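You operate a simulated robot arm through the tools that you are given. There is no shell and no other tool.

You run a simulated two-armed robot. Do the job below in one go: nothing can be reset, and whatever is moved stays where it is left.

TASK
Switch the monitor on and centre the spot on the cross.
Fine: the white VIEW switch turns it on; jog SLIDE first, then LIFT, by motor till SIDE and HEIGHT show 0.00; leave the motors on; trip no limit.

Only the result counts: the job must be done as asked and must still hold three seconds after the hand-in. Knocking over, shifting, dropping, spilling or breaking anything else fails it.

THE ROBOT
Two 7-joint arms with fingered hands on one trunk that stands fixed in place. Base frame: the origin is at the foot of the trunk, x ahead of it, y to its left, z up; the work surface is at about z = 0.83. Readings come in m, rad, newtons and seconds.
The left shoulder is at [0.07, 0.166, 1.118], the right one opposite. With the tool pointing down near the work surface each hand reaches from about 0.46 to 0.96 m from the base axis, measured 20 degrees to its own side. Payload 4.1 kg a hand.
The tool frame of a hand sits at the grasp point between the pads (the TCP): z along the fingers, y along the line on which they close. The tips reach 0.032 m beyond it. Largest opening 0.108 m; the body of the gripper starts 0.038 m behind the TCP. The gripper is a hand of 4 fingers: y runs from the thumb to the fingers, the wrist lies at [-0.016, -0.108, -0.186] in the tool frame, and closing takes about 1.5 s.
Orientation is that of the tool frame in the base frame, as a unit quaternion [x, y, z, w]. With the fingers straight down and the wrist toward the robot, the tool's x, y and z point along [0, 1, 0], [1, 0, 0] and [0, 0, -1] of the base frame.

THE INTERFACE
- The arms move only by the tool jog_arm. It takes "left_targets", "right_targets" or both (then of equal length, played together; a hand with none holds still); each is a list of rows, each a list of 2 entries, a list of its own where there are three numbers: the shift along the tool's x, y, z in units of 250 mm (1.0 is 250 mm), then the turn, a rotation vector about the tool's x, y, z in units of 120 degrees (1.0 is 120 degrees). In form: [[[tx, ty, tz], [ax, ay, az]], ...]. A call has 1 to 20 rows; each row is the pose to reach, as a shift and turn from the pose commanded when the call began, along the tool's axes at that moment. "left_claw" and "right_claw" are, for a hand that has rows, the opening, from 0 (shut) to 1 (fully open), set as the call begins (left out, the last holds). A call with a number of a shift or a turn outside -1 to 1 is refused whole. A row lasts 0.2 s, in which the tool goes at most 0.05 m and 0.15 rad; a call with a longer step from one row to the next is refused whole, and so is a gripper value outside its range. Where a pose cannot be reached the arm comes as near as it can. A force on the tool above 40 N (or 10 N above the force at the start of the call, whichever is more), or a blocked arm, ends the call early, and 0.2 s more pass. Each finger travels about 0.045 m/s and halts on what it meets, pressing with about 22 N; the grip force reading is that of the motor and also rises with nothing between the fingers. The clock runs only during rows and for 0.2 s after the last one: add rows that repeat a pose to give the fingers time. It gives the time, the measured TCP pose, the force on the tool (base axes), the opening and the grip force at its end, in the units of the frame above (readings bear some noise), with the torque about the TCP (base axes, N m) and any sound that the robot's microphone picked up.
- Cameras (640 x 400 px; columns grow to the right, rows downward): "scene" is now at [0.1344, -0.0366, 1.3565]; the picture's right is [-0.34, -0.94, 0.00], its down [-0.53, 0.19, -0.83] and it looks along [0.78, -0.28, -0.56] (base axes); focal length 312 px, centre (320, 200). "left" rides on the left gripper at [-0.064, -0.093, -0.131] in its tool frame; the picture's right is [-0.80, -0.28, 0.53], its down [0.55, -0.71, 0.45] and it looks along [0.25, 0.65, 0.72] (tool axes); focal length 247 px, centre (320, 200). "right" rides on the right gripper at [0.064, -0.093, -0.131] in its tool frame; the picture's right is [-0.80, 0.28, -0.53], its down [-0.55, -0.71, 0.45] and it looks along [-0.25, 0.65, 0.72] (tool axes); focal length 247 px, centre (320, 200). There is no depth. A picture from a camera that has moved, and an enlarged one, comes with that camera's place and axes in the base frame and with its lens. The place of the scene camera against the robot may be out by one fixed shift of up to 0.012 m in any direction.
- capture(camera): a new picture of that camera. No time passes.
- lift_body(by): slides the trunk up (or, below 0, down) by that many m; the arms and the scene camera ride with it, the base frame stays. It gives what a move gives, with no picture.
- hand_shape(shape, hand): the hand has 4 fingers and takes this shape, open, in about a second: jaw (thumb against the fingers, like two jaws); tri (thumb and two fingers); tip (a fingertip pinch); poke (one finger out to press); point (the index stretched); flat (the hand flat); cup (the hand cupped); fist (a fist). The gripper value then closes the fingers along that shape, each until it touches; the sizes above hold for jaw. It gives what a move gives, with no picture.
- turn_head(pan, tilt): turns the head with the scene camera to pan (to the left, within 1.501 rad either way) and tilt (down, from -0.506 to 1.204), counted from straight ahead of the robot. It gives what a move gives.
- enlarge(camera, box): a new picture of the part [left, top, right, bottom] of that camera's present view, enlarged. No time passes.
- hand_in(): hands the job in; it is judged then, once.

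Nothing tells you positions but the pictures and the camera data. Unless the task says otherwise, let go and move clear before handing in.

The tools are called after ">>>" as name(argument=value, ...) on one line, values as JSON. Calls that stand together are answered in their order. jog_arm: Moves the arms, as the interface text tells. Its arguments: {"type":"object","properties":{"left_targets":{"type":"array"},"left_claw":{"type":"number"},"right_targets":{"type":"array"},"right_claw":{"type":"number"}},"required":[]} The other tools are called the same way: lift_body (by) slides the trunk up or down; hand_shape (shape, hand) gives the hand a shape; turn_head (pan, tilt) turns the head that bears the scene camera; capture (camera) takes a picture; enlarge (camera, box) takes an enlarged picture of a part of a camera's view; hand_in () hands the job in.

At the start:

```text
clock: 0.0
left_tcp_pos: [0.6794, -0.0006, 1.1076]
left_ee_rot: [0.707, 0.707, 0.0, 0.001]
left_force: [-0.6, -1.2, -0.4]
left_moment: [0.0, -0.01, -0.02]
left_width: 0.1075
left_grip_force: 0.1
left_shape: jaw
right_tcp_pos: [0.4964, -0.4841, 1.1557]
right_ee_rot: [0.707, 0.707, -0.001, 0.0]
right_force: [0.9, 0.6, -0.1]
right_moment: [-0.01, -0.01, 0.01]
right_width: 0.1078
right_grip_force: 0.0
right_shape: jaw
trunk travel left (down, up): [-0.625, 0.315]
head pan, tilt: [-0.351, 0.597]
```

scene: 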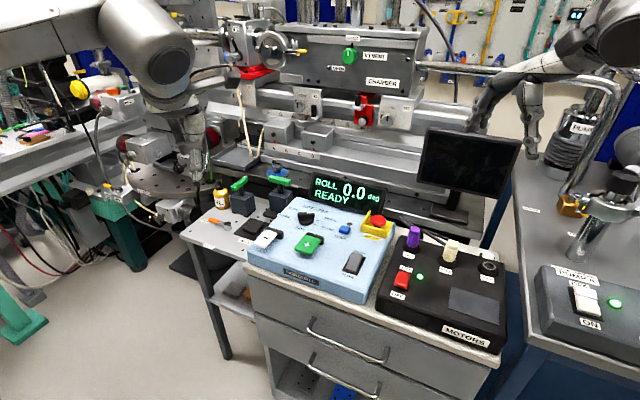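
right: 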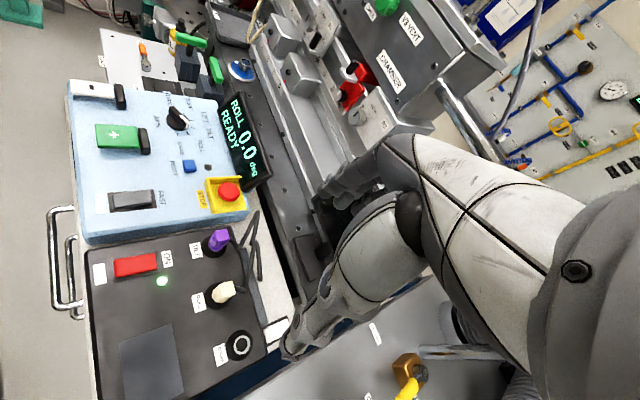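
left: 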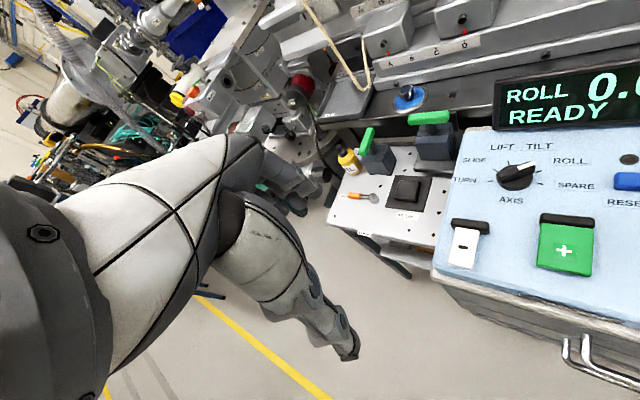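

I see a blue control box (AXIS selector knob, white minus paddle, green plus paddle, RESET, STOP, a grey rocker) with a ROLL display, a black MOTORS box with a lit green lamp, and a dark monitor behind. I'll look closer before moving anything.

>>> enlarge(camera="scene", box=[230, 160, 410, 310])

>>> enlarge(camera="scene", box=[360, 210, 520, 360])

>>> enlarge(camera="scene", box=[500, 180, 640, 360])

>>> enlarge(camera="right", box=[60, 60, 280, 250])

>>> enlarge(camera="right", box=[80, 220, 300, 400])

>>> enlarge(camera="left", box=[420, 50, 640, 300])

```text
2.67 times, centred on (320, 235) of scene
camera zoom: at [0.1344, -0.0366, 1.3565], right [-0.34, -0.94, 0.0], down [-0.53, 0.19, -0.83], along [0.78, -0.28, -0.56], focal length 833 px, centre (320, 107)
```

zoom: 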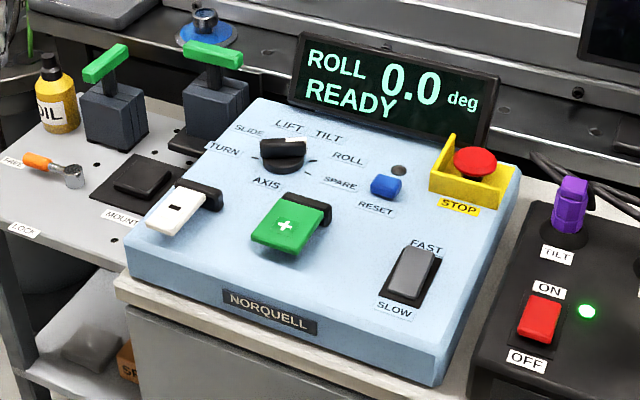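

```text
2.67 times, centred on (440, 285) of scene
camera zoom: at [0.1344, -0.0366, 1.3565], right [-0.34, -0.94, 0.0], down [-0.53, 0.19, -0.83], along [0.78, -0.28, -0.56], focal length 833 px, centre (0, -27)
```

zoom: 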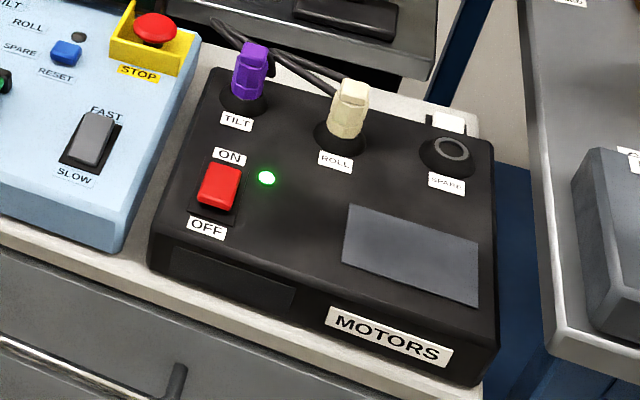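

```text
2.22 times, centred on (570, 270) of scene
camera zoom: at [0.1344, -0.0366, 1.3565], right [-0.34, -0.94, 0.0], down [-0.53, 0.19, -0.83], along [0.78, -0.28, -0.56], focal length 694 px, centre (-236, 44)
```

zoom: 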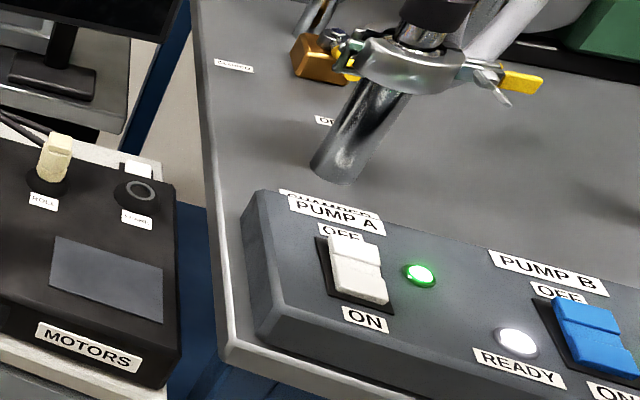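

```text
2.11 times, centred on (170, 155) of right
camera zoom: at [0.403, -0.4195, 1.2873], right [0.28, -0.8, 0.53], down [-0.71, -0.55, -0.45], along [0.65, -0.25, -0.72], focal length 520 px, centre (636, 295)
```

zoom: 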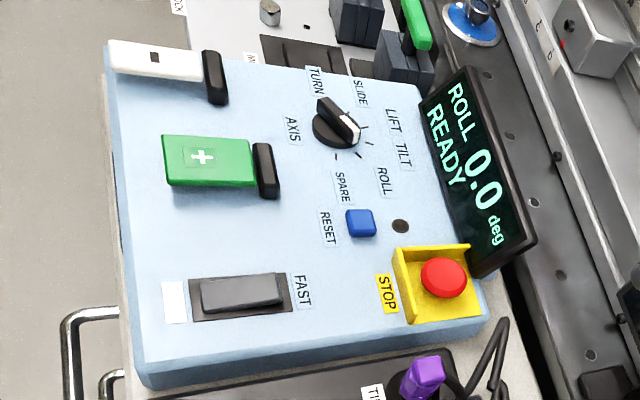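

```text
2.22 times, centred on (190, 310) of right
camera zoom: at [0.403, -0.4195, 1.2873], right [0.28, -0.8, 0.53], down [-0.71, -0.55, -0.45], along [0.65, -0.25, -0.72], focal length 549 px, centre (609, -44)
```

zoom: 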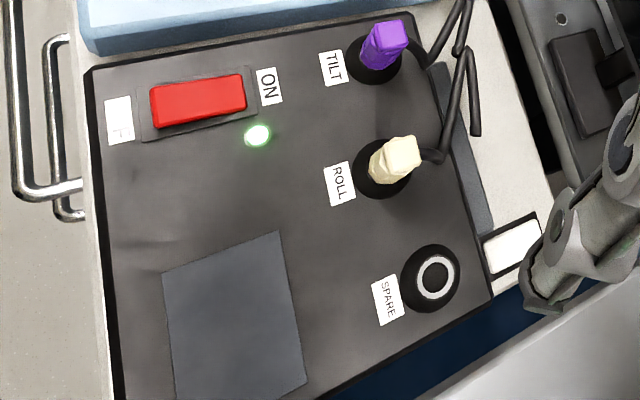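

```text
1.60 times, centred on (530, 175) of left
camera zoom: at [0.5873, -0.0654, 1.2395], right [-0.28, -0.8, -0.53], down [-0.71, 0.55, -0.45], along [0.65, 0.25, -0.72], focal length 395 px, centre (-16, 240)
```

zoom: 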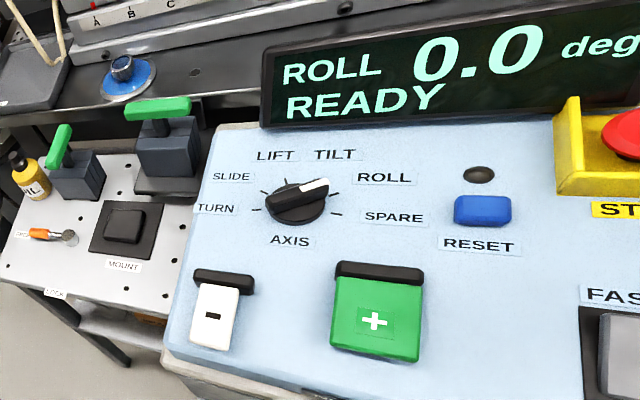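

The selector points at ROLL, the motor lamp is lit, and a small white switch sits behind the MOTORS box. I'll turn the head to read the labels there and look at the monitor.

>>> turn_head(pan=-0.55, tilt=0.55)

>>> capture(camera="scene")

>>> enlarge(camera="scene", box=[300, 80, 460, 240])

>>> enlarge(camera="scene", box=[320, 220, 440, 300])

>>> enlarge(camera="scene", box=[400, 200, 640, 400])

>>> enlarge(camera="right", box=[200, 220, 320, 360])

```text
clock: 0.7
left_tcp_pos: [0.6801, -0.0004, 1.1069]
left_ee_rot: [0.707, 0.707, 0.001, 0.0]
left_force: [-0.4, 0.6, 1.1]
left_moment: [-0.01, 0.01, -0.02]
left_width: 0.1079
left_grip_force: 0.0
left_shape: jaw
right_tcp_pos: [0.4963, -0.4834, 1.155]
right_ee_rot: [0.707, 0.707, 0.0, 0.0]
right_force: [0.2, 0.5, -0.2]
right_moment: [0.0, -0.03, 0.0]
right_width: 0.1073
right_grip_force: 0.0
right_shape: jaw
trunk travel left (down, up): [-0.625, 0.315]
head pan, tilt: [-0.55, 0.55]
```

```text
taken
camera scene: at [0.1279, -0.0531, 1.3606], right [-0.52, -0.85, 0.0], down [-0.45, 0.27, -0.85], along [0.73, -0.44, -0.52], focal length 312 px, centre (320, 200)
```

scene: 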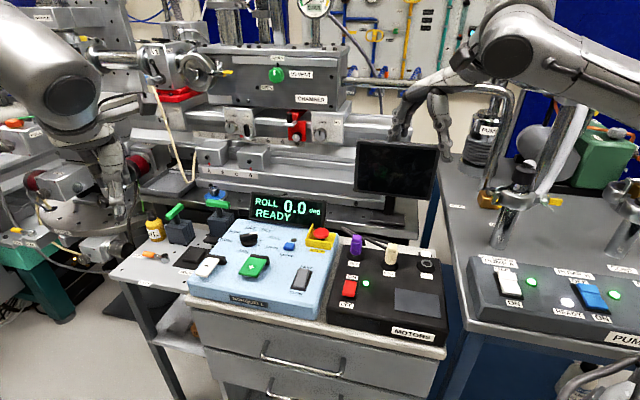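

```text
2.50 times, centred on (380, 160) of scene
camera zoom: at [0.1279, -0.0531, 1.3606], right [-0.52, -0.85, 0.0], down [-0.45, 0.27, -0.85], along [0.73, -0.44, -0.52], focal length 781 px, centre (170, 300)
```

zoom: 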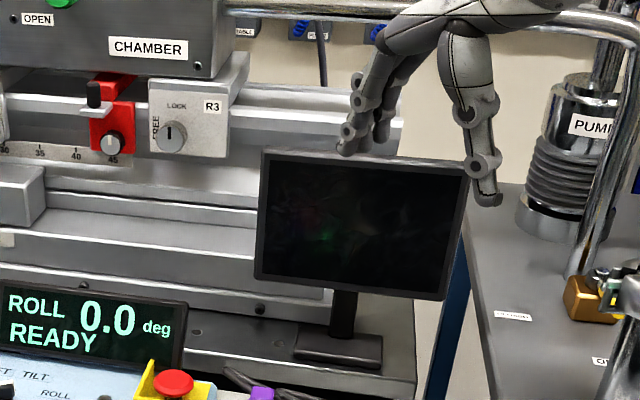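

```text
5.00 times, centred on (380, 260) of scene
camera zoom: at [0.1279, -0.0531, 1.3606], right [-0.52, -0.85, 0.0], down [-0.45, 0.27, -0.85], along [0.73, -0.44, -0.52], focal length 1562 px, centre (20, -100)
```

zoom: 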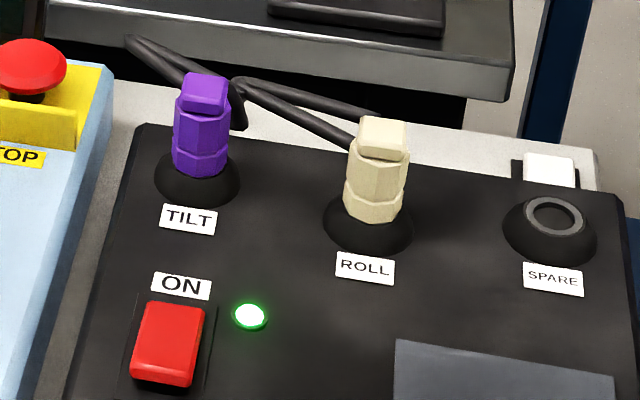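

```text
2.00 times, centred on (520, 300) of scene
camera zoom: at [0.1279, -0.0531, 1.3606], right [-0.52, -0.85, 0.0], down [-0.45, 0.27, -0.85], along [0.73, -0.44, -0.52], focal length 625 px, centre (-80, 0)
```

zoom: 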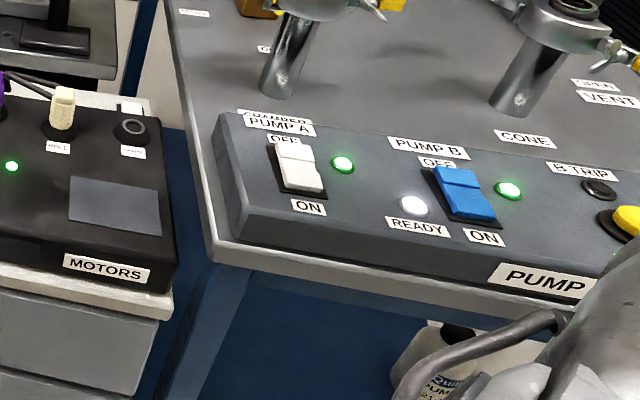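

```text
2.86 times, centred on (260, 290) of right
camera zoom: at [0.403, -0.4195, 1.2873], right [0.28, -0.8, 0.53], down [-0.71, -0.55, -0.45], along [0.65, -0.25, -0.72], focal length 706 px, centre (491, -57)
```

zoom: 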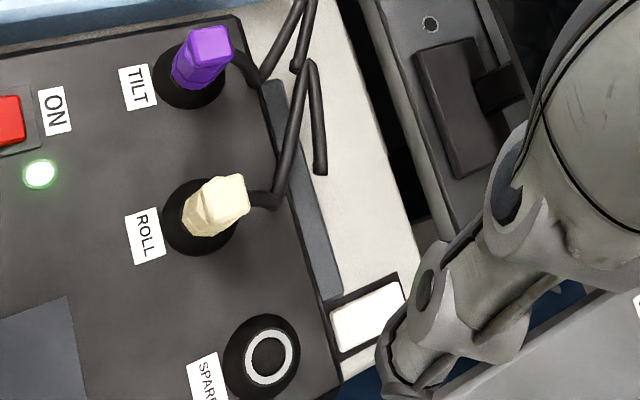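

The white switch sits on the cart strip behind the MOTORS box, roughly at (0.52, -0.62, 0.79). I'll draw the right hand back a little so its camera can read the label there.

>>> jog_arm(right_targets=[[[0, -0.16, 0], [0, 0, 0]], [[0, -0.32, 0], [0, 0, 0]], [[0, -0.4, 0], [0, 0, 0]]])

>>> capture(camera="right")

>>> enlarge(camera="right", box=[200, 140, 360, 260])

```text
clock: 1.5
left_tcp_pos: [0.6799, -0.0004, 1.1066]
left_ee_rot: [0.707, 0.708, 0.0, -0.001]
left_force: [0.1, -0.2, 0.1]
left_moment: [0.0, 0.0, -0.01]
left_width: 0.1075
left_grip_force: 0.0
left_shape: jaw
right_tcp_pos: [0.3959, -0.4832, 1.155]
right_ee_rot: [0.708, 0.706, -0.001, 0.001]
right_force: [-0.3, -0.4, 0.3]
right_moment: [0.0, 0.05, -0.01]
right_width: 0.1078
right_grip_force: 0.1
right_shape: jaw
trunk travel left (down, up): [-0.625, 0.315]
head pan, tilt: [-0.55, 0.55]
```

```text
taken
camera right: at [0.3023, -0.4191, 1.2877], right [0.28, -0.8, 0.53], down [-0.71, -0.55, -0.45], along [0.65, -0.25, -0.72], focal length 247 px, centre (320, 200)
```

right: 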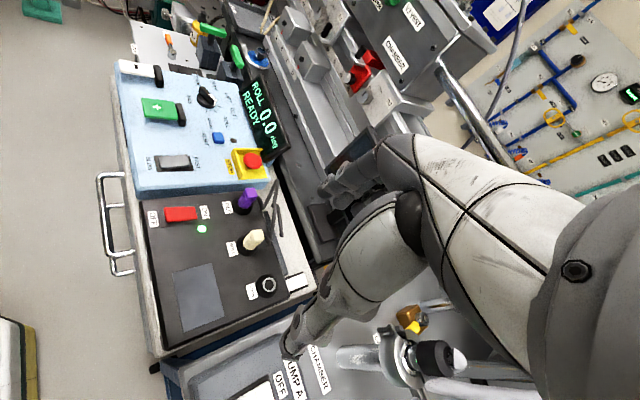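

```text
3.33 times, centred on (280, 200) of right
camera zoom: at [0.3023, -0.4191, 1.2877], right [0.28, -0.8, 0.53], down [-0.71, -0.55, -0.45], along [0.65, -0.25, -0.72], focal length 823 px, centre (453, 200)
```

zoom: 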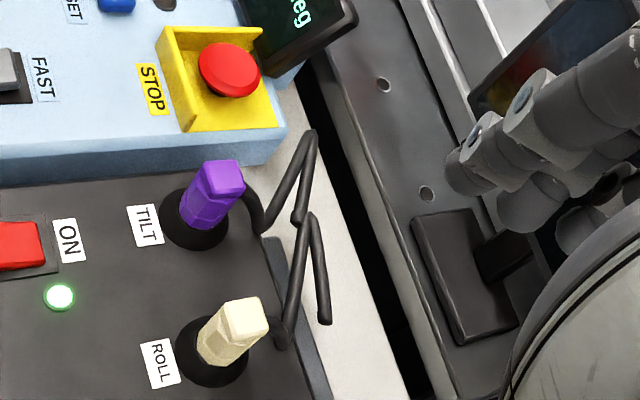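

>>> enlarge(camera="right", box=[230, 230, 330, 310])

>>> enlarge(camera="right", box=[100, 50, 280, 200])

>>> enlarge(camera="right", box=[130, 180, 300, 340])

>>> enlarge(camera="scene", box=[130, 180, 260, 290])

>>> enlarge(camera="scene", box=[120, 20, 360, 180])

```text
5.00 times, centred on (280, 270) of right
camera zoom: at [0.3023, -0.4191, 1.2877], right [0.28, -0.8, 0.53], down [-0.71, -0.55, -0.45], along [0.65, -0.25, -0.72], focal length 1235 px, centre (520, -150)
```

zoom: 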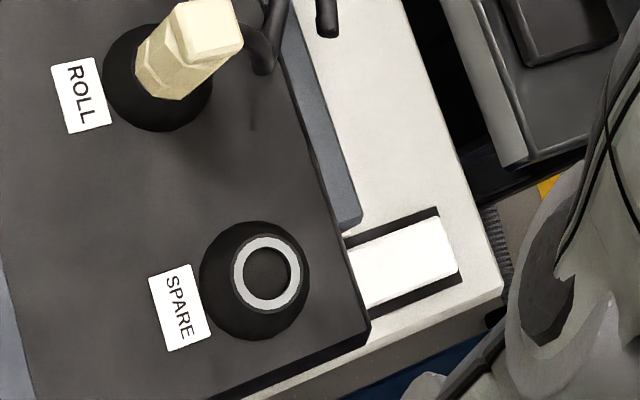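

```text
2.67 times, centred on (190, 125) of right
camera zoom: at [0.3023, -0.4191, 1.2877], right [0.28, -0.8, 0.53], down [-0.71, -0.55, -0.45], along [0.65, -0.25, -0.72], focal length 659 px, centre (667, 400)
```

zoom: 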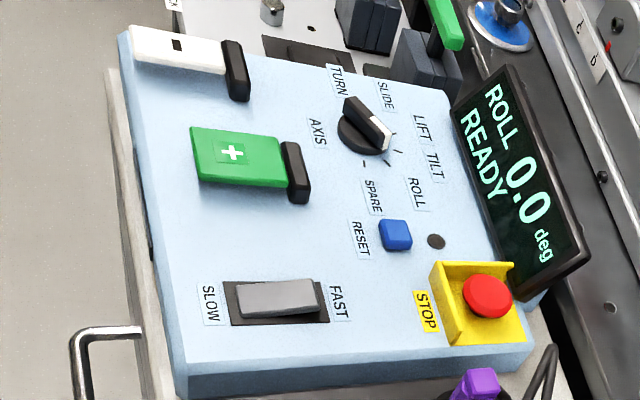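

```text
2.50 times, centred on (215, 260) of right
camera zoom: at [0.3023, -0.4191, 1.2877], right [0.28, -0.8, 0.53], down [-0.71, -0.55, -0.45], along [0.65, -0.25, -0.72], focal length 617 px, centre (582, 50)
```

zoom: 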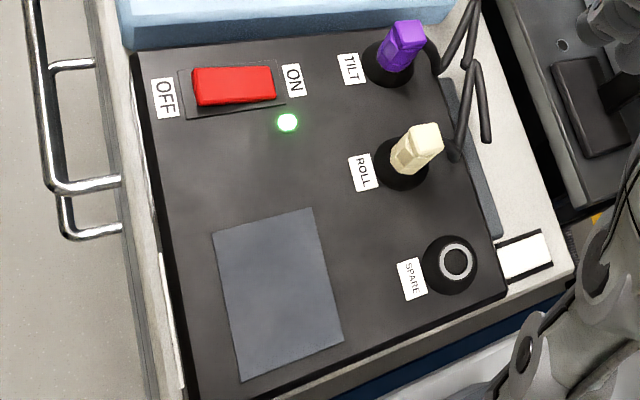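

```text
3.64 times, centred on (195, 235) of scene
camera zoom: at [0.1277, -0.0532, 1.3607], right [-0.52, -0.85, 0.0], down [-0.45, 0.27, -0.85], along [0.73, -0.45, -0.52], focal length 1136 px, centre (774, 73)
```

zoom: 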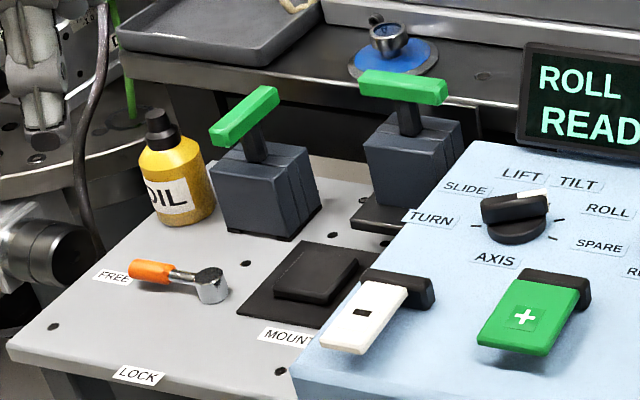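

```text
2.50 times, centred on (240, 100) of scene
camera zoom: at [0.1277, -0.0532, 1.3607], right [-0.52, -0.85, 0.0], down [-0.45, 0.27, -0.85], along [0.73, -0.45, -0.52], focal length 781 px, centre (520, 450)
```

zoom: 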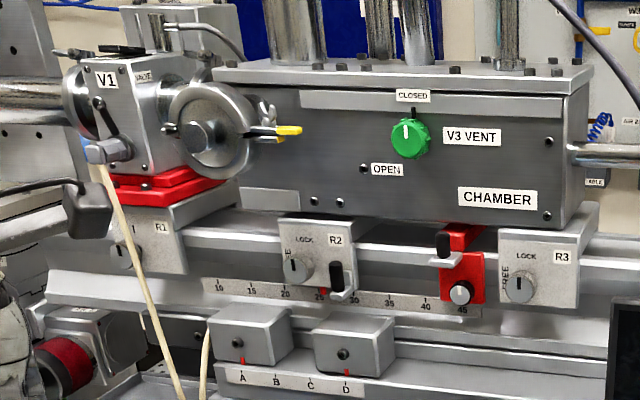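

I take the white switch to be at about (0.513, -0.614, 0.78), the knob at (0.768, -0.222, 0.84), "−" at (0.73, -0.09) and "+" at (0.67, -0.18). I'll give both hands the poke shape in free air and see where their fingertips lie.

>>> hand_shape(shape="poke", hand="right")

>>> hand_shape(shape="poke", hand="left")

>>> capture(camera="right")

>>> capture(camera="left")

>>> capture(camera="scene")

```text
clock: 2.4
left_tcp_pos: [0.6799, 0.0, 1.1068]
left_ee_rot: [0.707, 0.707, 0.0, -0.001]
left_force: [-0.5, -0.2, -0.2]
left_moment: [-0.01, 0.0, -0.04]
left_width: 0.1077
left_grip_force: 0.1
left_shape: jaw
right_tcp_pos: [0.3954, -0.4821, 1.1554]
right_ee_rot: [0.707, 0.707, 0.0, 0.0]
right_force: [0.1, -0.3, -1.0]
right_moment: [-0.01, -0.02, -0.01]
right_width: 0.0
right_grip_force: 0.1
right_shape: poke
trunk travel left (down, up): [-0.625, 0.315]
head pan, tilt: [-0.55, 0.55]
```

```text
clock: 3.3
left_tcp_pos: [0.6782, 0.0002, 1.1062]
left_ee_rot: [0.708, 0.707, 0.0, 0.0]
left_force: [-0.2, 0.0, 0.3]
left_moment: [-0.01, 0.01, -0.02]
left_width: 0.0001
left_grip_force: 0.0
left_shape: poke
right_tcp_pos: [0.3953, -0.4828, 1.1549]
right_ee_rot: [0.707, 0.708, 0.0, 0.0]
right_force: [0.8, -0.1, -0.7]
right_moment: [-0.01, -0.01, 0.01]
right_width: 0.0004
right_grip_force: 0.0
right_shape: poke
trunk travel left (down, up): [-0.625, 0.315]
head pan, tilt: [-0.55, 0.55]
```

```text
taken
camera right: at [0.3028, -0.4189, 1.2878], right [0.28, -0.8, 0.53], down [-0.71, -0.55, -0.45], along [0.65, -0.25, -0.72], focal length 247 px, centre (320, 200)
```

right: 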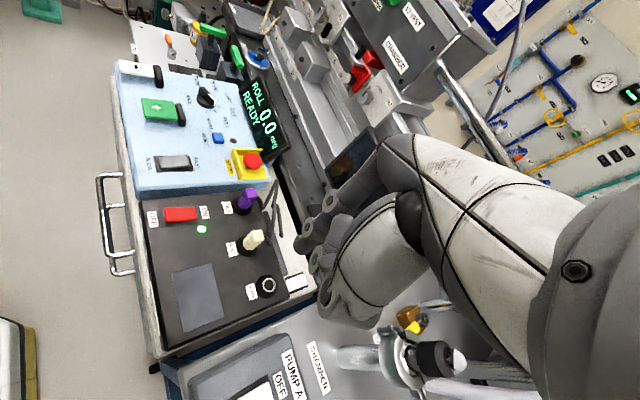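

```text
taken
camera left: at [0.5873, -0.0654, 1.2395], right [-0.28, -0.8, -0.53], down [-0.71, 0.55, -0.45], along [0.65, 0.25, -0.72], focal length 247 px, centre (320, 200)
```

left: 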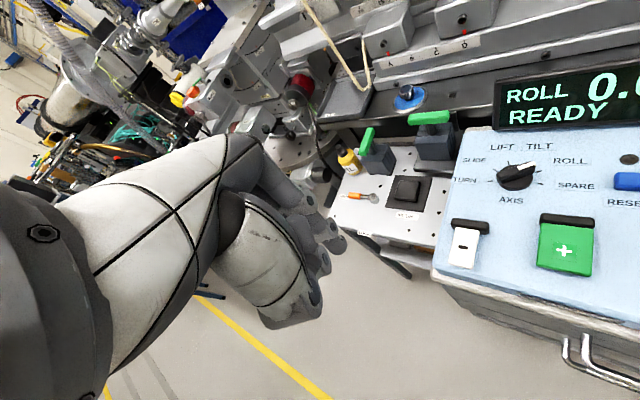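

```text
taken
camera scene: at [0.1279, -0.0531, 1.3607], right [-0.52, -0.85, 0.0], down [-0.45, 0.27, -0.85], along [0.73, -0.45, -0.52], focal length 312 px, centre (320, 200)
```

scene: 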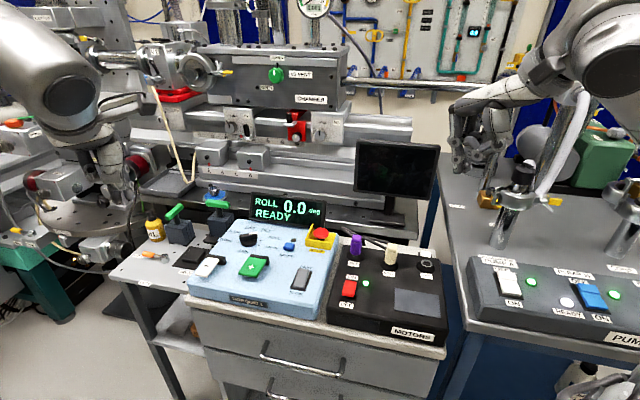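

>>> enlarge(camera="scene", box=[430, 60, 560, 210])

>>> enlarge(camera="right", box=[280, 130, 460, 340])

>>> enlarge(camera="left", box=[200, 120, 380, 340])

>>> enlarge(camera="scene", box=[30, 90, 200, 250])

```text
2.67 times, centred on (495, 135) of scene
camera zoom: at [0.1279, -0.0531, 1.3607], right [-0.52, -0.85, 0.0], down [-0.45, 0.27, -0.85], along [0.73, -0.45, -0.52], focal length 833 px, centre (-147, 373)
```

zoom: 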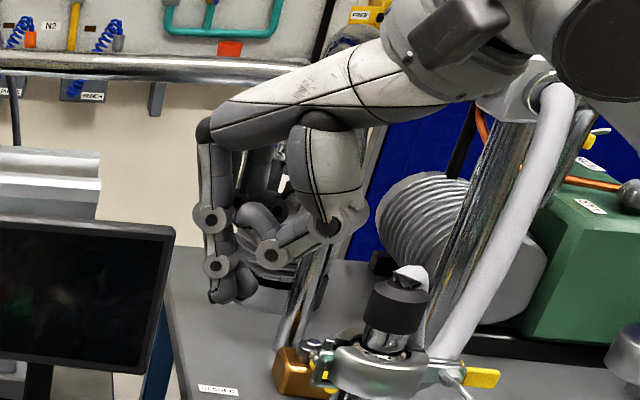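

```text
1.90 times, centred on (370, 235) of right
camera zoom: at [0.3028, -0.4189, 1.2878], right [0.28, -0.8, 0.53], down [-0.71, -0.55, -0.45], along [0.65, -0.25, -0.72], focal length 470 px, centre (225, 133)
```

zoom: 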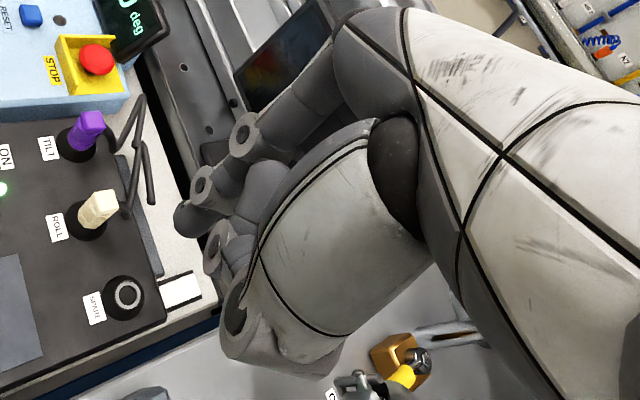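

```text
1.82 times, centred on (290, 230) of left
camera zoom: at [0.5873, -0.0654, 1.2395], right [-0.28, -0.8, -0.53], down [-0.71, 0.55, -0.45], along [0.65, 0.25, -0.72], focal length 449 px, centre (374, 146)
```

zoom: 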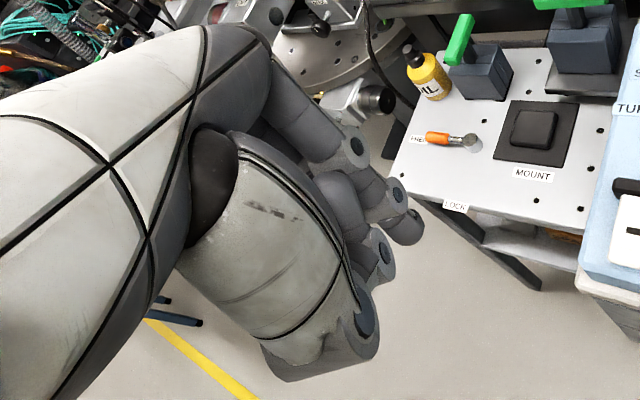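

```text
2.50 times, centred on (115, 170) of scene
camera zoom: at [0.1279, -0.0531, 1.3607], right [-0.52, -0.85, 0.0], down [-0.45, 0.27, -0.85], along [0.73, -0.45, -0.52], focal length 781 px, centre (832, 275)
```

zoom: 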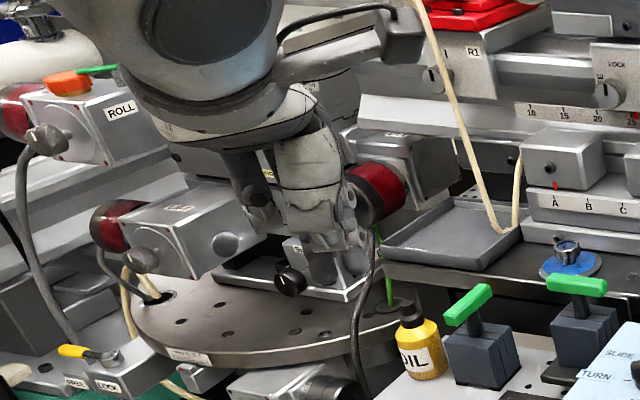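

>>> enlarge(camera="scene", box=[455, 90, 535, 170])

>>> hand_shape(shape="point", hand="right")

>>> enlarge(camera="scene", box=[445, 90, 545, 190])

>>> enlarge(camera="right", box=[200, 130, 460, 360])

```text
5.00 times, centred on (495, 130) of scene
camera zoom: at [0.1279, -0.0531, 1.3607], right [-0.52, -0.85, 0.0], down [-0.45, 0.27, -0.85], along [0.73, -0.45, -0.52], focal length 1562 px, centre (-555, 550)
```

zoom: 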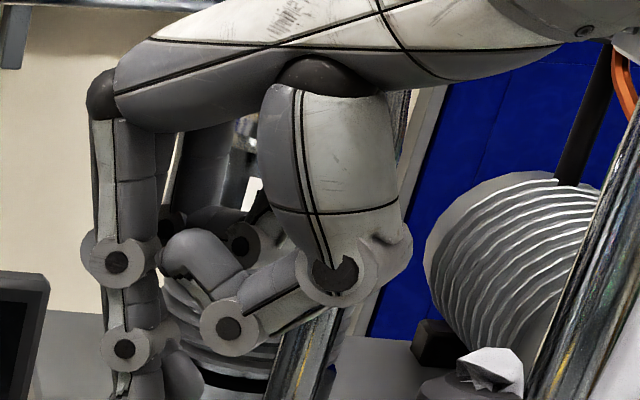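

```text
clock: 4.2
left_tcp_pos: [0.6793, -0.0018, 1.1067]
left_ee_rot: [0.708, 0.707, 0.0, 0.0]
left_force: [0.4, 0.3, 0.2]
left_moment: [-0.02, 0.04, -0.02]
left_width: 0.0002
left_grip_force: 0.0
left_shape: poke
right_tcp_pos: [0.3964, -0.4848, 1.1562]
right_ee_rot: [0.708, 0.707, 0.0, 0.0]
right_force: [0.7, 0.8, 0.7]
right_moment: [-0.02, -0.02, 0.0]
right_width: 0.0
right_grip_force: 0.1
right_shape: point
trunk travel left (down, up): [-0.625, 0.315]
head pan, tilt: [-0.55, 0.55]
```

```text
4.00 times, centred on (495, 140) of scene
camera zoom: at [0.1279, -0.0532, 1.3607], right [-0.52, -0.85, 0.0], down [-0.45, 0.27, -0.85], along [0.73, -0.45, -0.52], focal length 1250 px, centre (-380, 440)
```

zoom: 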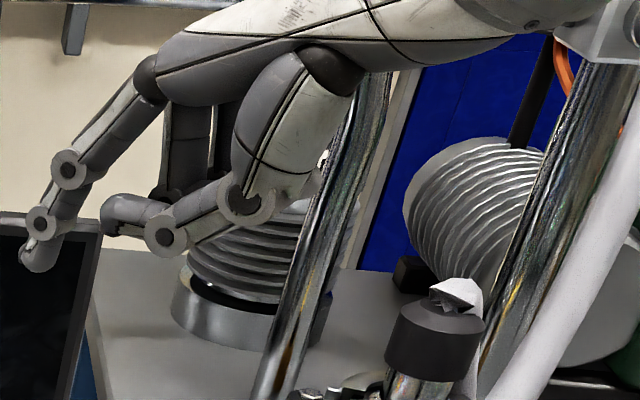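

```text
1.74 times, centred on (330, 245) of right
camera zoom: at [0.3028, -0.4189, 1.2878], right [0.28, -0.8, 0.53], down [-0.71, -0.55, -0.45], along [0.65, -0.25, -0.72], focal length 430 px, centre (303, 122)
```

zoom: 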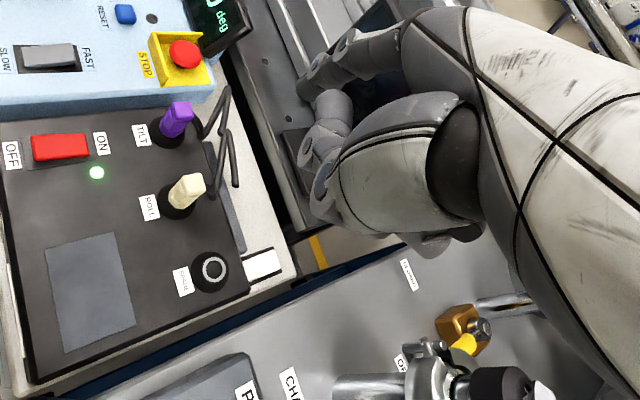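

>>> hand_shape(shape="poke", hand="right")

>>> enlarge(camera="scene", box=[460, 130, 520, 180])

>>> enlarge(camera="right", box=[280, 170, 380, 300])

```text
clock: 5.1
left_tcp_pos: [0.6797, -0.0003, 1.1075]
left_ee_rot: [0.708, 0.707, 0.0, 0.0]
left_force: [0.5, 0.9, 0.6]
left_moment: [0.0, 0.01, -0.03]
left_width: 0.0
left_grip_force: 0.1
left_shape: poke
right_tcp_pos: [0.3959, -0.4832, 1.1552]
right_ee_rot: [0.706, 0.708, -0.001, 0.0]
right_force: [0.0, -0.7, 0.5]
right_moment: [0.01, -0.03, -0.01]
right_width: 0.0001
right_grip_force: 0.1
right_shape: poke
trunk travel left (down, up): [-0.625, 0.315]
head pan, tilt: [-0.55, 0.55]
```

```text
8.00 times, centred on (490, 155) of scene
camera zoom: at [0.1279, -0.0531, 1.3607], right [-0.52, -0.85, 0.0], down [-0.45, 0.27, -0.85], along [0.73, -0.45, -0.52], focal length 2500 px, centre (-1040, 560)
```

zoom: 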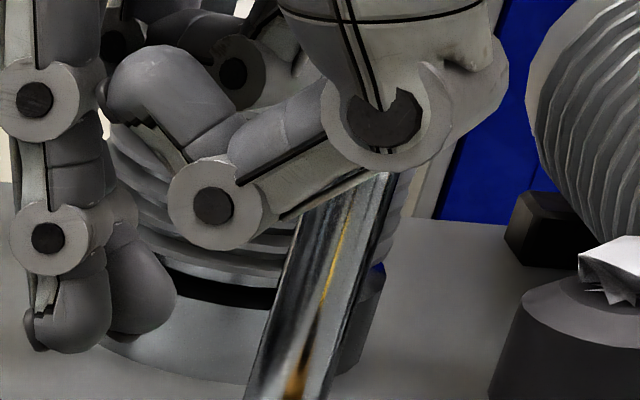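

```text
3.08 times, centred on (330, 235) of right
camera zoom: at [0.3028, -0.4189, 1.2878], right [0.28, -0.8, 0.53], down [-0.71, -0.55, -0.45], along [0.65, -0.25, -0.72], focal length 760 px, centre (289, 92)
```

zoom: 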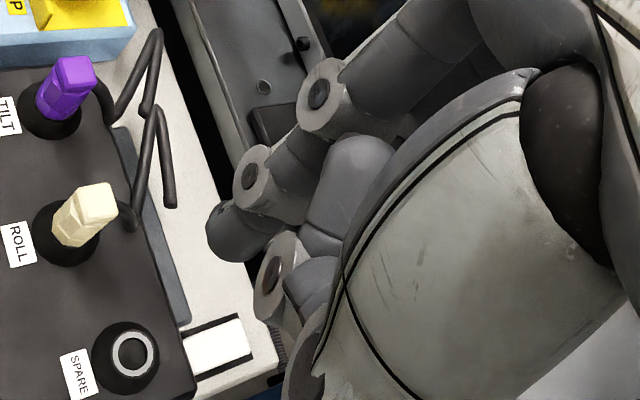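

The poke shape keeps the thumb low, so the pointing shape, pitched steeply, should give more clearance behind the MOTORS box. I'll swing the right hand to the cart's own heading (about -40°) and then pitch it, up in free air.

>>> hand_shape(shape="point", hand="right")

>>> jog_arm(right_targets=[[[0, 0, 0], [0, 0, 0.066]], [[0, 0, 0], [0, 0, 0.132]], [[0, 0, 0], [0, 0, 0.198]], [[0, 0, 0], [0, 0, 0.264]], [[0, 0, 0], [0, 0, 0.325]]])

>>> jog_arm(right_targets=[[[0, 0, 0], [0.066, 0, 0]], [[0, 0, 0], [0.132, 0, 0]], [[0, 0, 0], [0.198, 0, 0]], [[0, 0, 0], [0.264, 0, 0]], [[0, 0, 0], [0.33, 0, 0]]])

>>> capture(camera="scene")

>>> capture(camera="right")

```text
clock: 6.0
left_tcp_pos: [0.6793, -0.0007, 1.107]
left_ee_rot: [0.707, 0.707, -0.001, -0.001]
left_force: [-0.3, 0.6, -0.2]
left_moment: [0.02, -0.02, 0.01]
left_width: 0.0
left_grip_force: 0.1
left_shape: poke
right_tcp_pos: [0.3952, -0.4825, 1.1561]
right_ee_rot: [0.707, 0.707, 0.001, -0.001]
right_force: [0.6, 0.8, 0.5]
right_moment: [-0.04, -0.02, 0.0]
right_width: 0.0003
right_grip_force: 0.0
right_shape: point
trunk travel left (down, up): [-0.625, 0.315]
head pan, tilt: [-0.55, 0.55]
```

```text
clock: 7.2
left_tcp_pos: [0.6808, -0.001, 1.1071]
left_ee_rot: [0.707, 0.707, 0.0, 0.0]
left_force: [0.5, 0.2, 0.6]
left_moment: [-0.02, 0.04, -0.03]
left_width: 0.0
left_grip_force: 0.0
left_shape: poke
right_tcp_pos: [0.3963, -0.4834, 1.1552]
right_ee_rot: [0.903, 0.43, 0.001, 0.001]
right_force: [0.2, 0.5, 0.1]
right_moment: [-0.01, 0.03, 0.0]
right_width: 0.0001
right_grip_force: 0.1
right_shape: point
trunk travel left (down, up): [-0.625, 0.315]
head pan, tilt: [-0.55, 0.55]
```

```text
clock: 8.4
left_tcp_pos: [0.6795, -0.0009, 1.1065]
left_ee_rot: [0.707, 0.707, -0.001, 0.001]
left_force: [-0.7, -0.6, 0.2]
left_moment: [0.01, -0.03, 0.03]
left_width: 0.0
left_grip_force: 0.0
left_shape: poke
right_tcp_pos: [0.3962, -0.4831, 1.1559]
right_ee_rot: [0.849, 0.405, -0.146, -0.307]
right_force: [-0.4, 0.5, -0.1]
right_moment: [-0.04, 0.01, 0.01]
right_width: 0.0001
right_grip_force: 0.1
right_shape: point
trunk travel left (down, up): [-0.625, 0.315]
head pan, tilt: [-0.55, 0.55]
```

```text
taken
camera scene: at [0.1281, -0.0525, 1.3606], right [-0.52, -0.85, 0.0], down [-0.45, 0.27, -0.85], along [0.73, -0.45, -0.52], focal length 312 px, centre (320, 200)
```

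scene: 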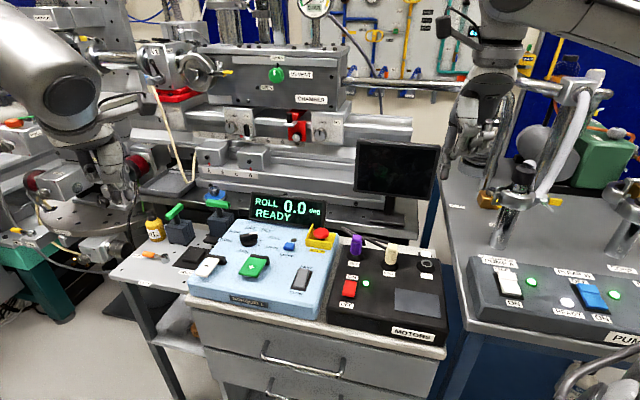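

```text
taken
camera right: at [0.4461, -0.4413, 1.3162], right [-0.07, -0.97, 0.23], down [-0.99, 0.1, 0.11], along [-0.13, -0.22, -0.97], focal length 247 px, centre (320, 200)
```

right: 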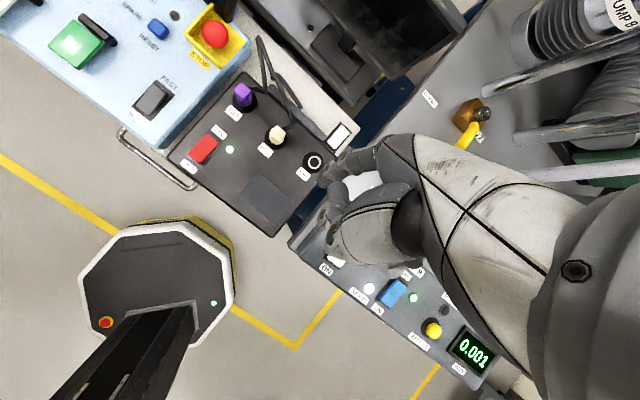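

The near top-down view from the right hand shows the white switch just behind the SPARE socket. I'll enlarge it to read labels and measure.

>>> enlarge(camera="right", box=[290, 90, 370, 190])

>>> enlarge(camera="right", box=[160, 60, 360, 240])

>>> enlarge(camera="right", box=[300, 130, 440, 280])

>>> enlarge(camera="scene", box=[420, 60, 540, 220])

```text
4.00 times, centred on (330, 140) of right
camera zoom: at [0.4461, -0.4413, 1.3162], right [-0.07, -0.97, 0.23], down [-0.99, 0.1, 0.11], along [-0.13, -0.22, -0.97], focal length 988 px, centre (280, 440)
```

zoom: 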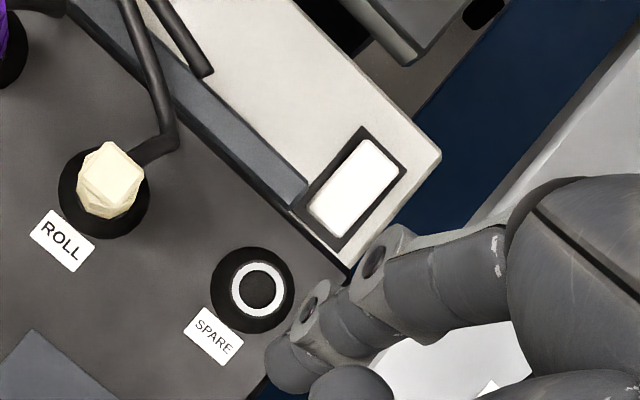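

```text
2.22 times, centred on (260, 150) of right
camera zoom: at [0.4461, -0.4413, 1.3162], right [-0.07, -0.97, 0.23], down [-0.99, 0.1, 0.11], along [-0.13, -0.22, -0.97], focal length 549 px, centre (453, 311)
```

zoom: 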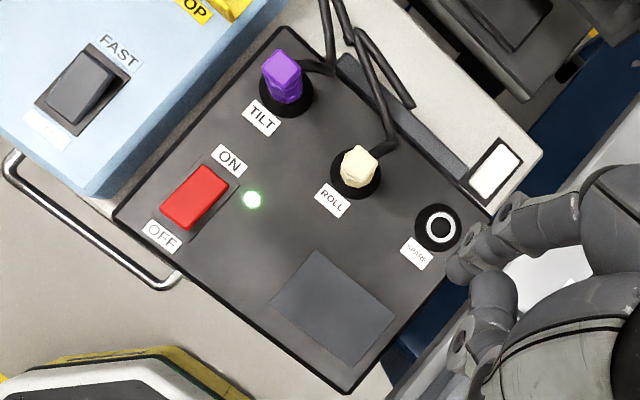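

```text
2.67 times, centred on (370, 205) of right
camera zoom: at [0.4461, -0.4413, 1.3162], right [-0.07, -0.97, 0.23], down [-0.99, 0.1, 0.11], along [-0.13, -0.22, -0.97], focal length 659 px, centre (187, 187)
```

zoom: 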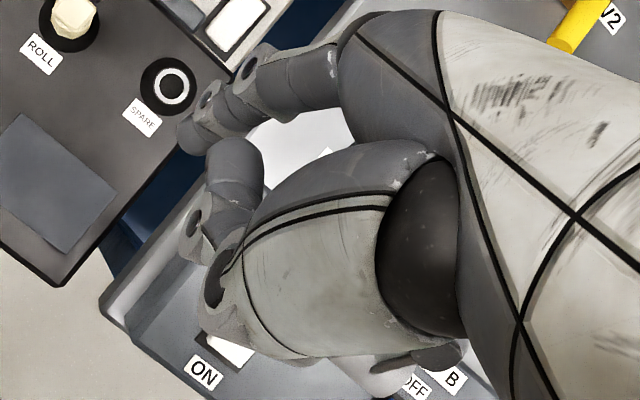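

```text
2.50 times, centred on (480, 140) of scene
camera zoom: at [0.1281, -0.0525, 1.3606], right [-0.52, -0.85, 0.0], down [-0.45, 0.27, -0.85], along [0.73, -0.45, -0.52], focal length 781 px, centre (-80, 350)
```

zoom: 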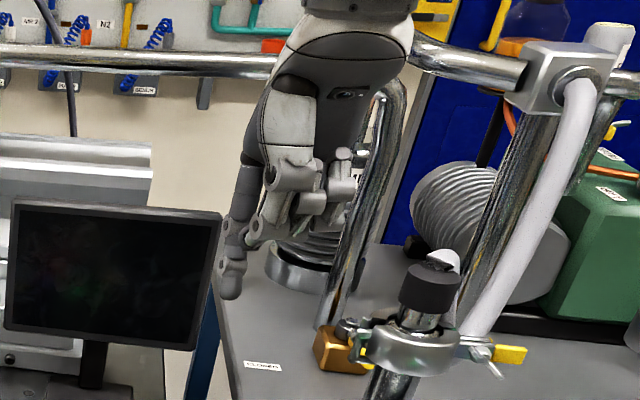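

The switch centre works out at (0.513, -0.614, ~0.785), about 4 cm behind the MOTORS box's rear edge, with the cart heading about -44°. I'll bring the pointing finger over it, still well above.

>>> jog_arm(right_targets=[[[-0.029, 0.1356, 0.0228], [0, 0, 0]], [[-0.057, 0.271, 0.0456], [0, 0, 0]], [[-0.086, 0.407, 0.0684], [0, 0, 0]], [[-0.115, 0.542, 0.0912], [0, 0, 0]], [[-0.143, 0.678, 0.114], [0, 0, 0]], [[-0.172, 0.8136, 0.1368], [0, 0, 0]]])

>>> turn_head(pan=-0.8, tilt=0.5)

>>> capture(camera="scene")

>>> capture(camera="right")

```text
clock: 9.8
left_tcp_pos: [0.6803, -0.001, 1.1057]
left_ee_rot: [0.707, 0.707, -0.001, 0.0]
left_force: [-0.4, -0.4, -0.5]
left_moment: [0.02, 0.01, -0.01]
left_width: 0.0
left_grip_force: 0.1
left_shape: poke
right_tcp_pos: [0.4748, -0.6029, 0.9974]
right_ee_rot: [0.849, 0.405, -0.146, -0.308]
right_force: [-0.4, 0.2, -0.6]
right_moment: [0.0, 0.03, 0.02]
right_width: 0.0002
right_grip_force: 0.1
right_shape: point
trunk travel left (down, up): [-0.625, 0.315]
head pan, tilt: [-0.55, 0.55]
```

```text
clock: 10.6
left_tcp_pos: [0.6794, -0.0005, 1.1072]
left_ee_rot: [0.708, 0.706, 0.0, 0.0]
left_force: [-0.4, -0.1, -0.6]
left_moment: [0.01, -0.01, -0.02]
left_width: 0.0
left_grip_force: 0.0
left_shape: poke
right_tcp_pos: [0.4752, -0.6004, 0.9988]
right_ee_rot: [0.849, 0.405, -0.146, -0.305]
right_force: [-0.2, 0.2, 0.2]
right_moment: [-0.02, -0.02, -0.01]
right_width: 0.0
right_grip_force: 0.1
right_shape: point
trunk travel left (down, up): [-0.625, 0.315]
head pan, tilt: [-0.799, 0.499]
```

```text
taken
camera scene: at [0.1145, -0.0712, 1.3653], right [-0.72, -0.7, 0.0], down [-0.33, 0.34, -0.88], along [0.61, -0.63, -0.48], focal length 312 px, centre (320, 200)
```

scene: 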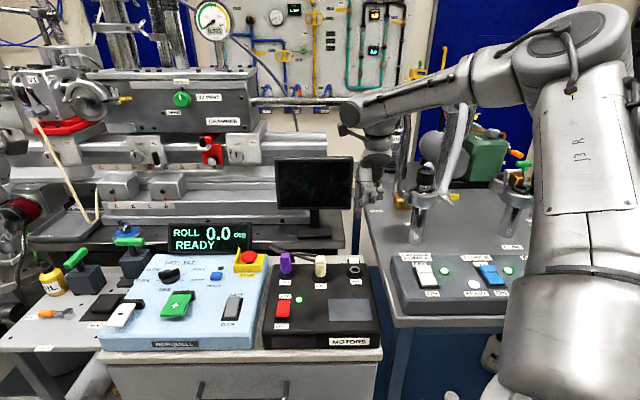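

```text
taken
camera right: at [0.5238, -0.5593, 1.1602], right [-0.07, -0.97, 0.23], down [-0.99, 0.1, 0.1], along [-0.12, -0.22, -0.97], focal length 247 px, centre (320, 200)
```

right: 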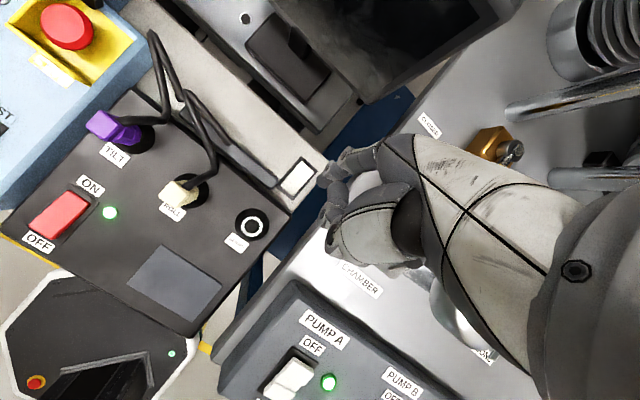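

>>> enlarge(camera="right", box=[260, 140, 360, 220])

>>> enlarge(camera="scene", box=[320, 150, 440, 290])

>>> enlarge(camera="right", box=[0, 170, 140, 270])

```text
5.00 times, centred on (310, 180) of right
camera zoom: at [0.5238, -0.5593, 1.1602], right [-0.07, -0.97, 0.23], down [-0.99, 0.1, 0.1], along [-0.12, -0.22, -0.97], focal length 1235 px, centre (370, 300)
```

zoom: 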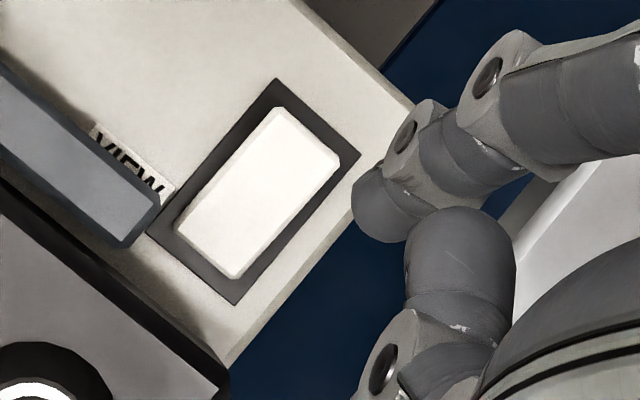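

```text
2.86 times, centred on (380, 220) of scene
camera zoom: at [0.1145, -0.0712, 1.3653], right [-0.72, -0.7, 0.0], down [-0.33, 0.34, -0.88], along [0.61, -0.63, -0.48], focal length 893 px, centre (149, 143)
```

zoom: 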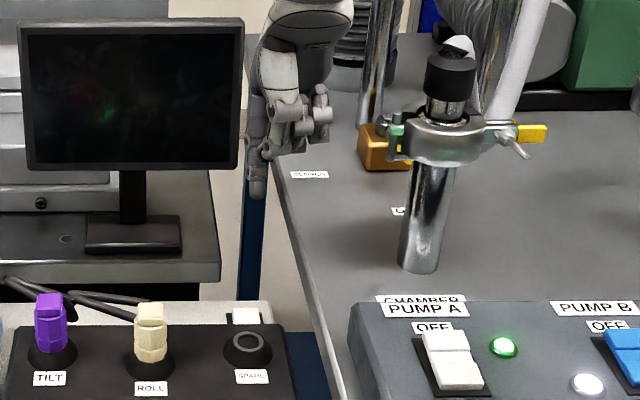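

```text
4.00 times, centred on (70, 220) of right
camera zoom: at [0.5238, -0.5593, 1.1602], right [-0.07, -0.97, 0.23], down [-0.99, 0.1, 0.1], along [-0.12, -0.22, -0.97], focal length 988 px, centre (1320, 120)
```

zoom: 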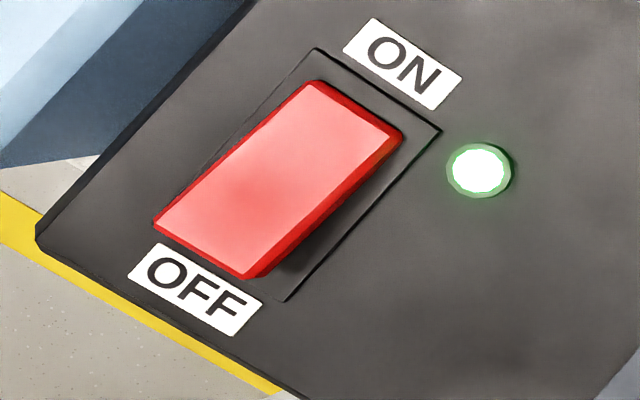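

The VIEW label is confirmed beside the white rocker. I'll zoom harder to judge which end stands proud.

>>> enlarge(camera="right", box=[285, 155, 335, 205])

>>> enlarge(camera="scene", box=[335, 240, 375, 280])

```text
8.00 times, centred on (310, 180) of right
camera zoom: at [0.5238, -0.5593, 1.1602], right [-0.07, -0.97, 0.23], down [-0.99, 0.1, 0.1], along [-0.12, -0.22, -0.97], focal length 1976 px, centre (400, 360)
```

zoom: 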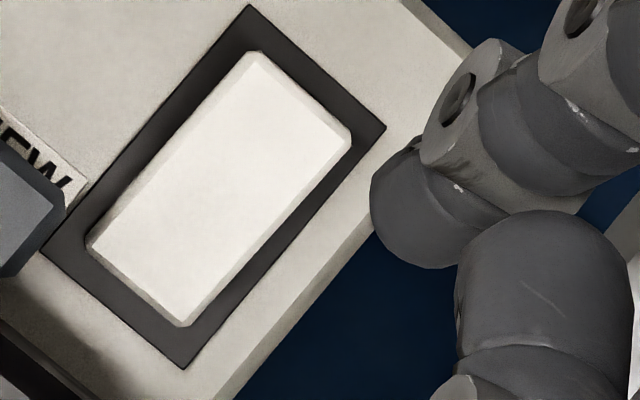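

```text
10.00 times, centred on (355, 260) of scene
camera zoom: at [0.1145, -0.0712, 1.3653], right [-0.72, -0.7, 0.0], down [-0.33, 0.34, -0.88], along [0.61, -0.63, -0.48], focal length 3125 px, centre (-30, -400)
```

zoom: 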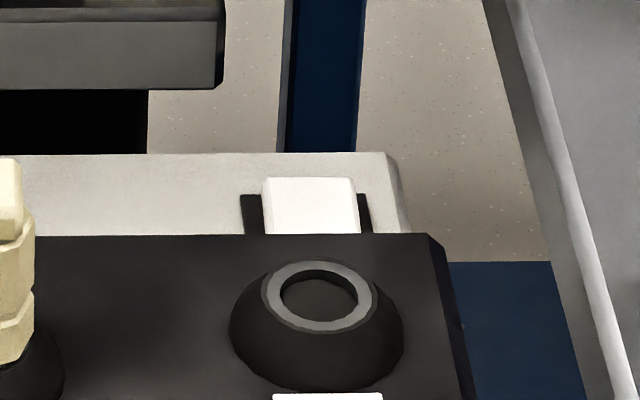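

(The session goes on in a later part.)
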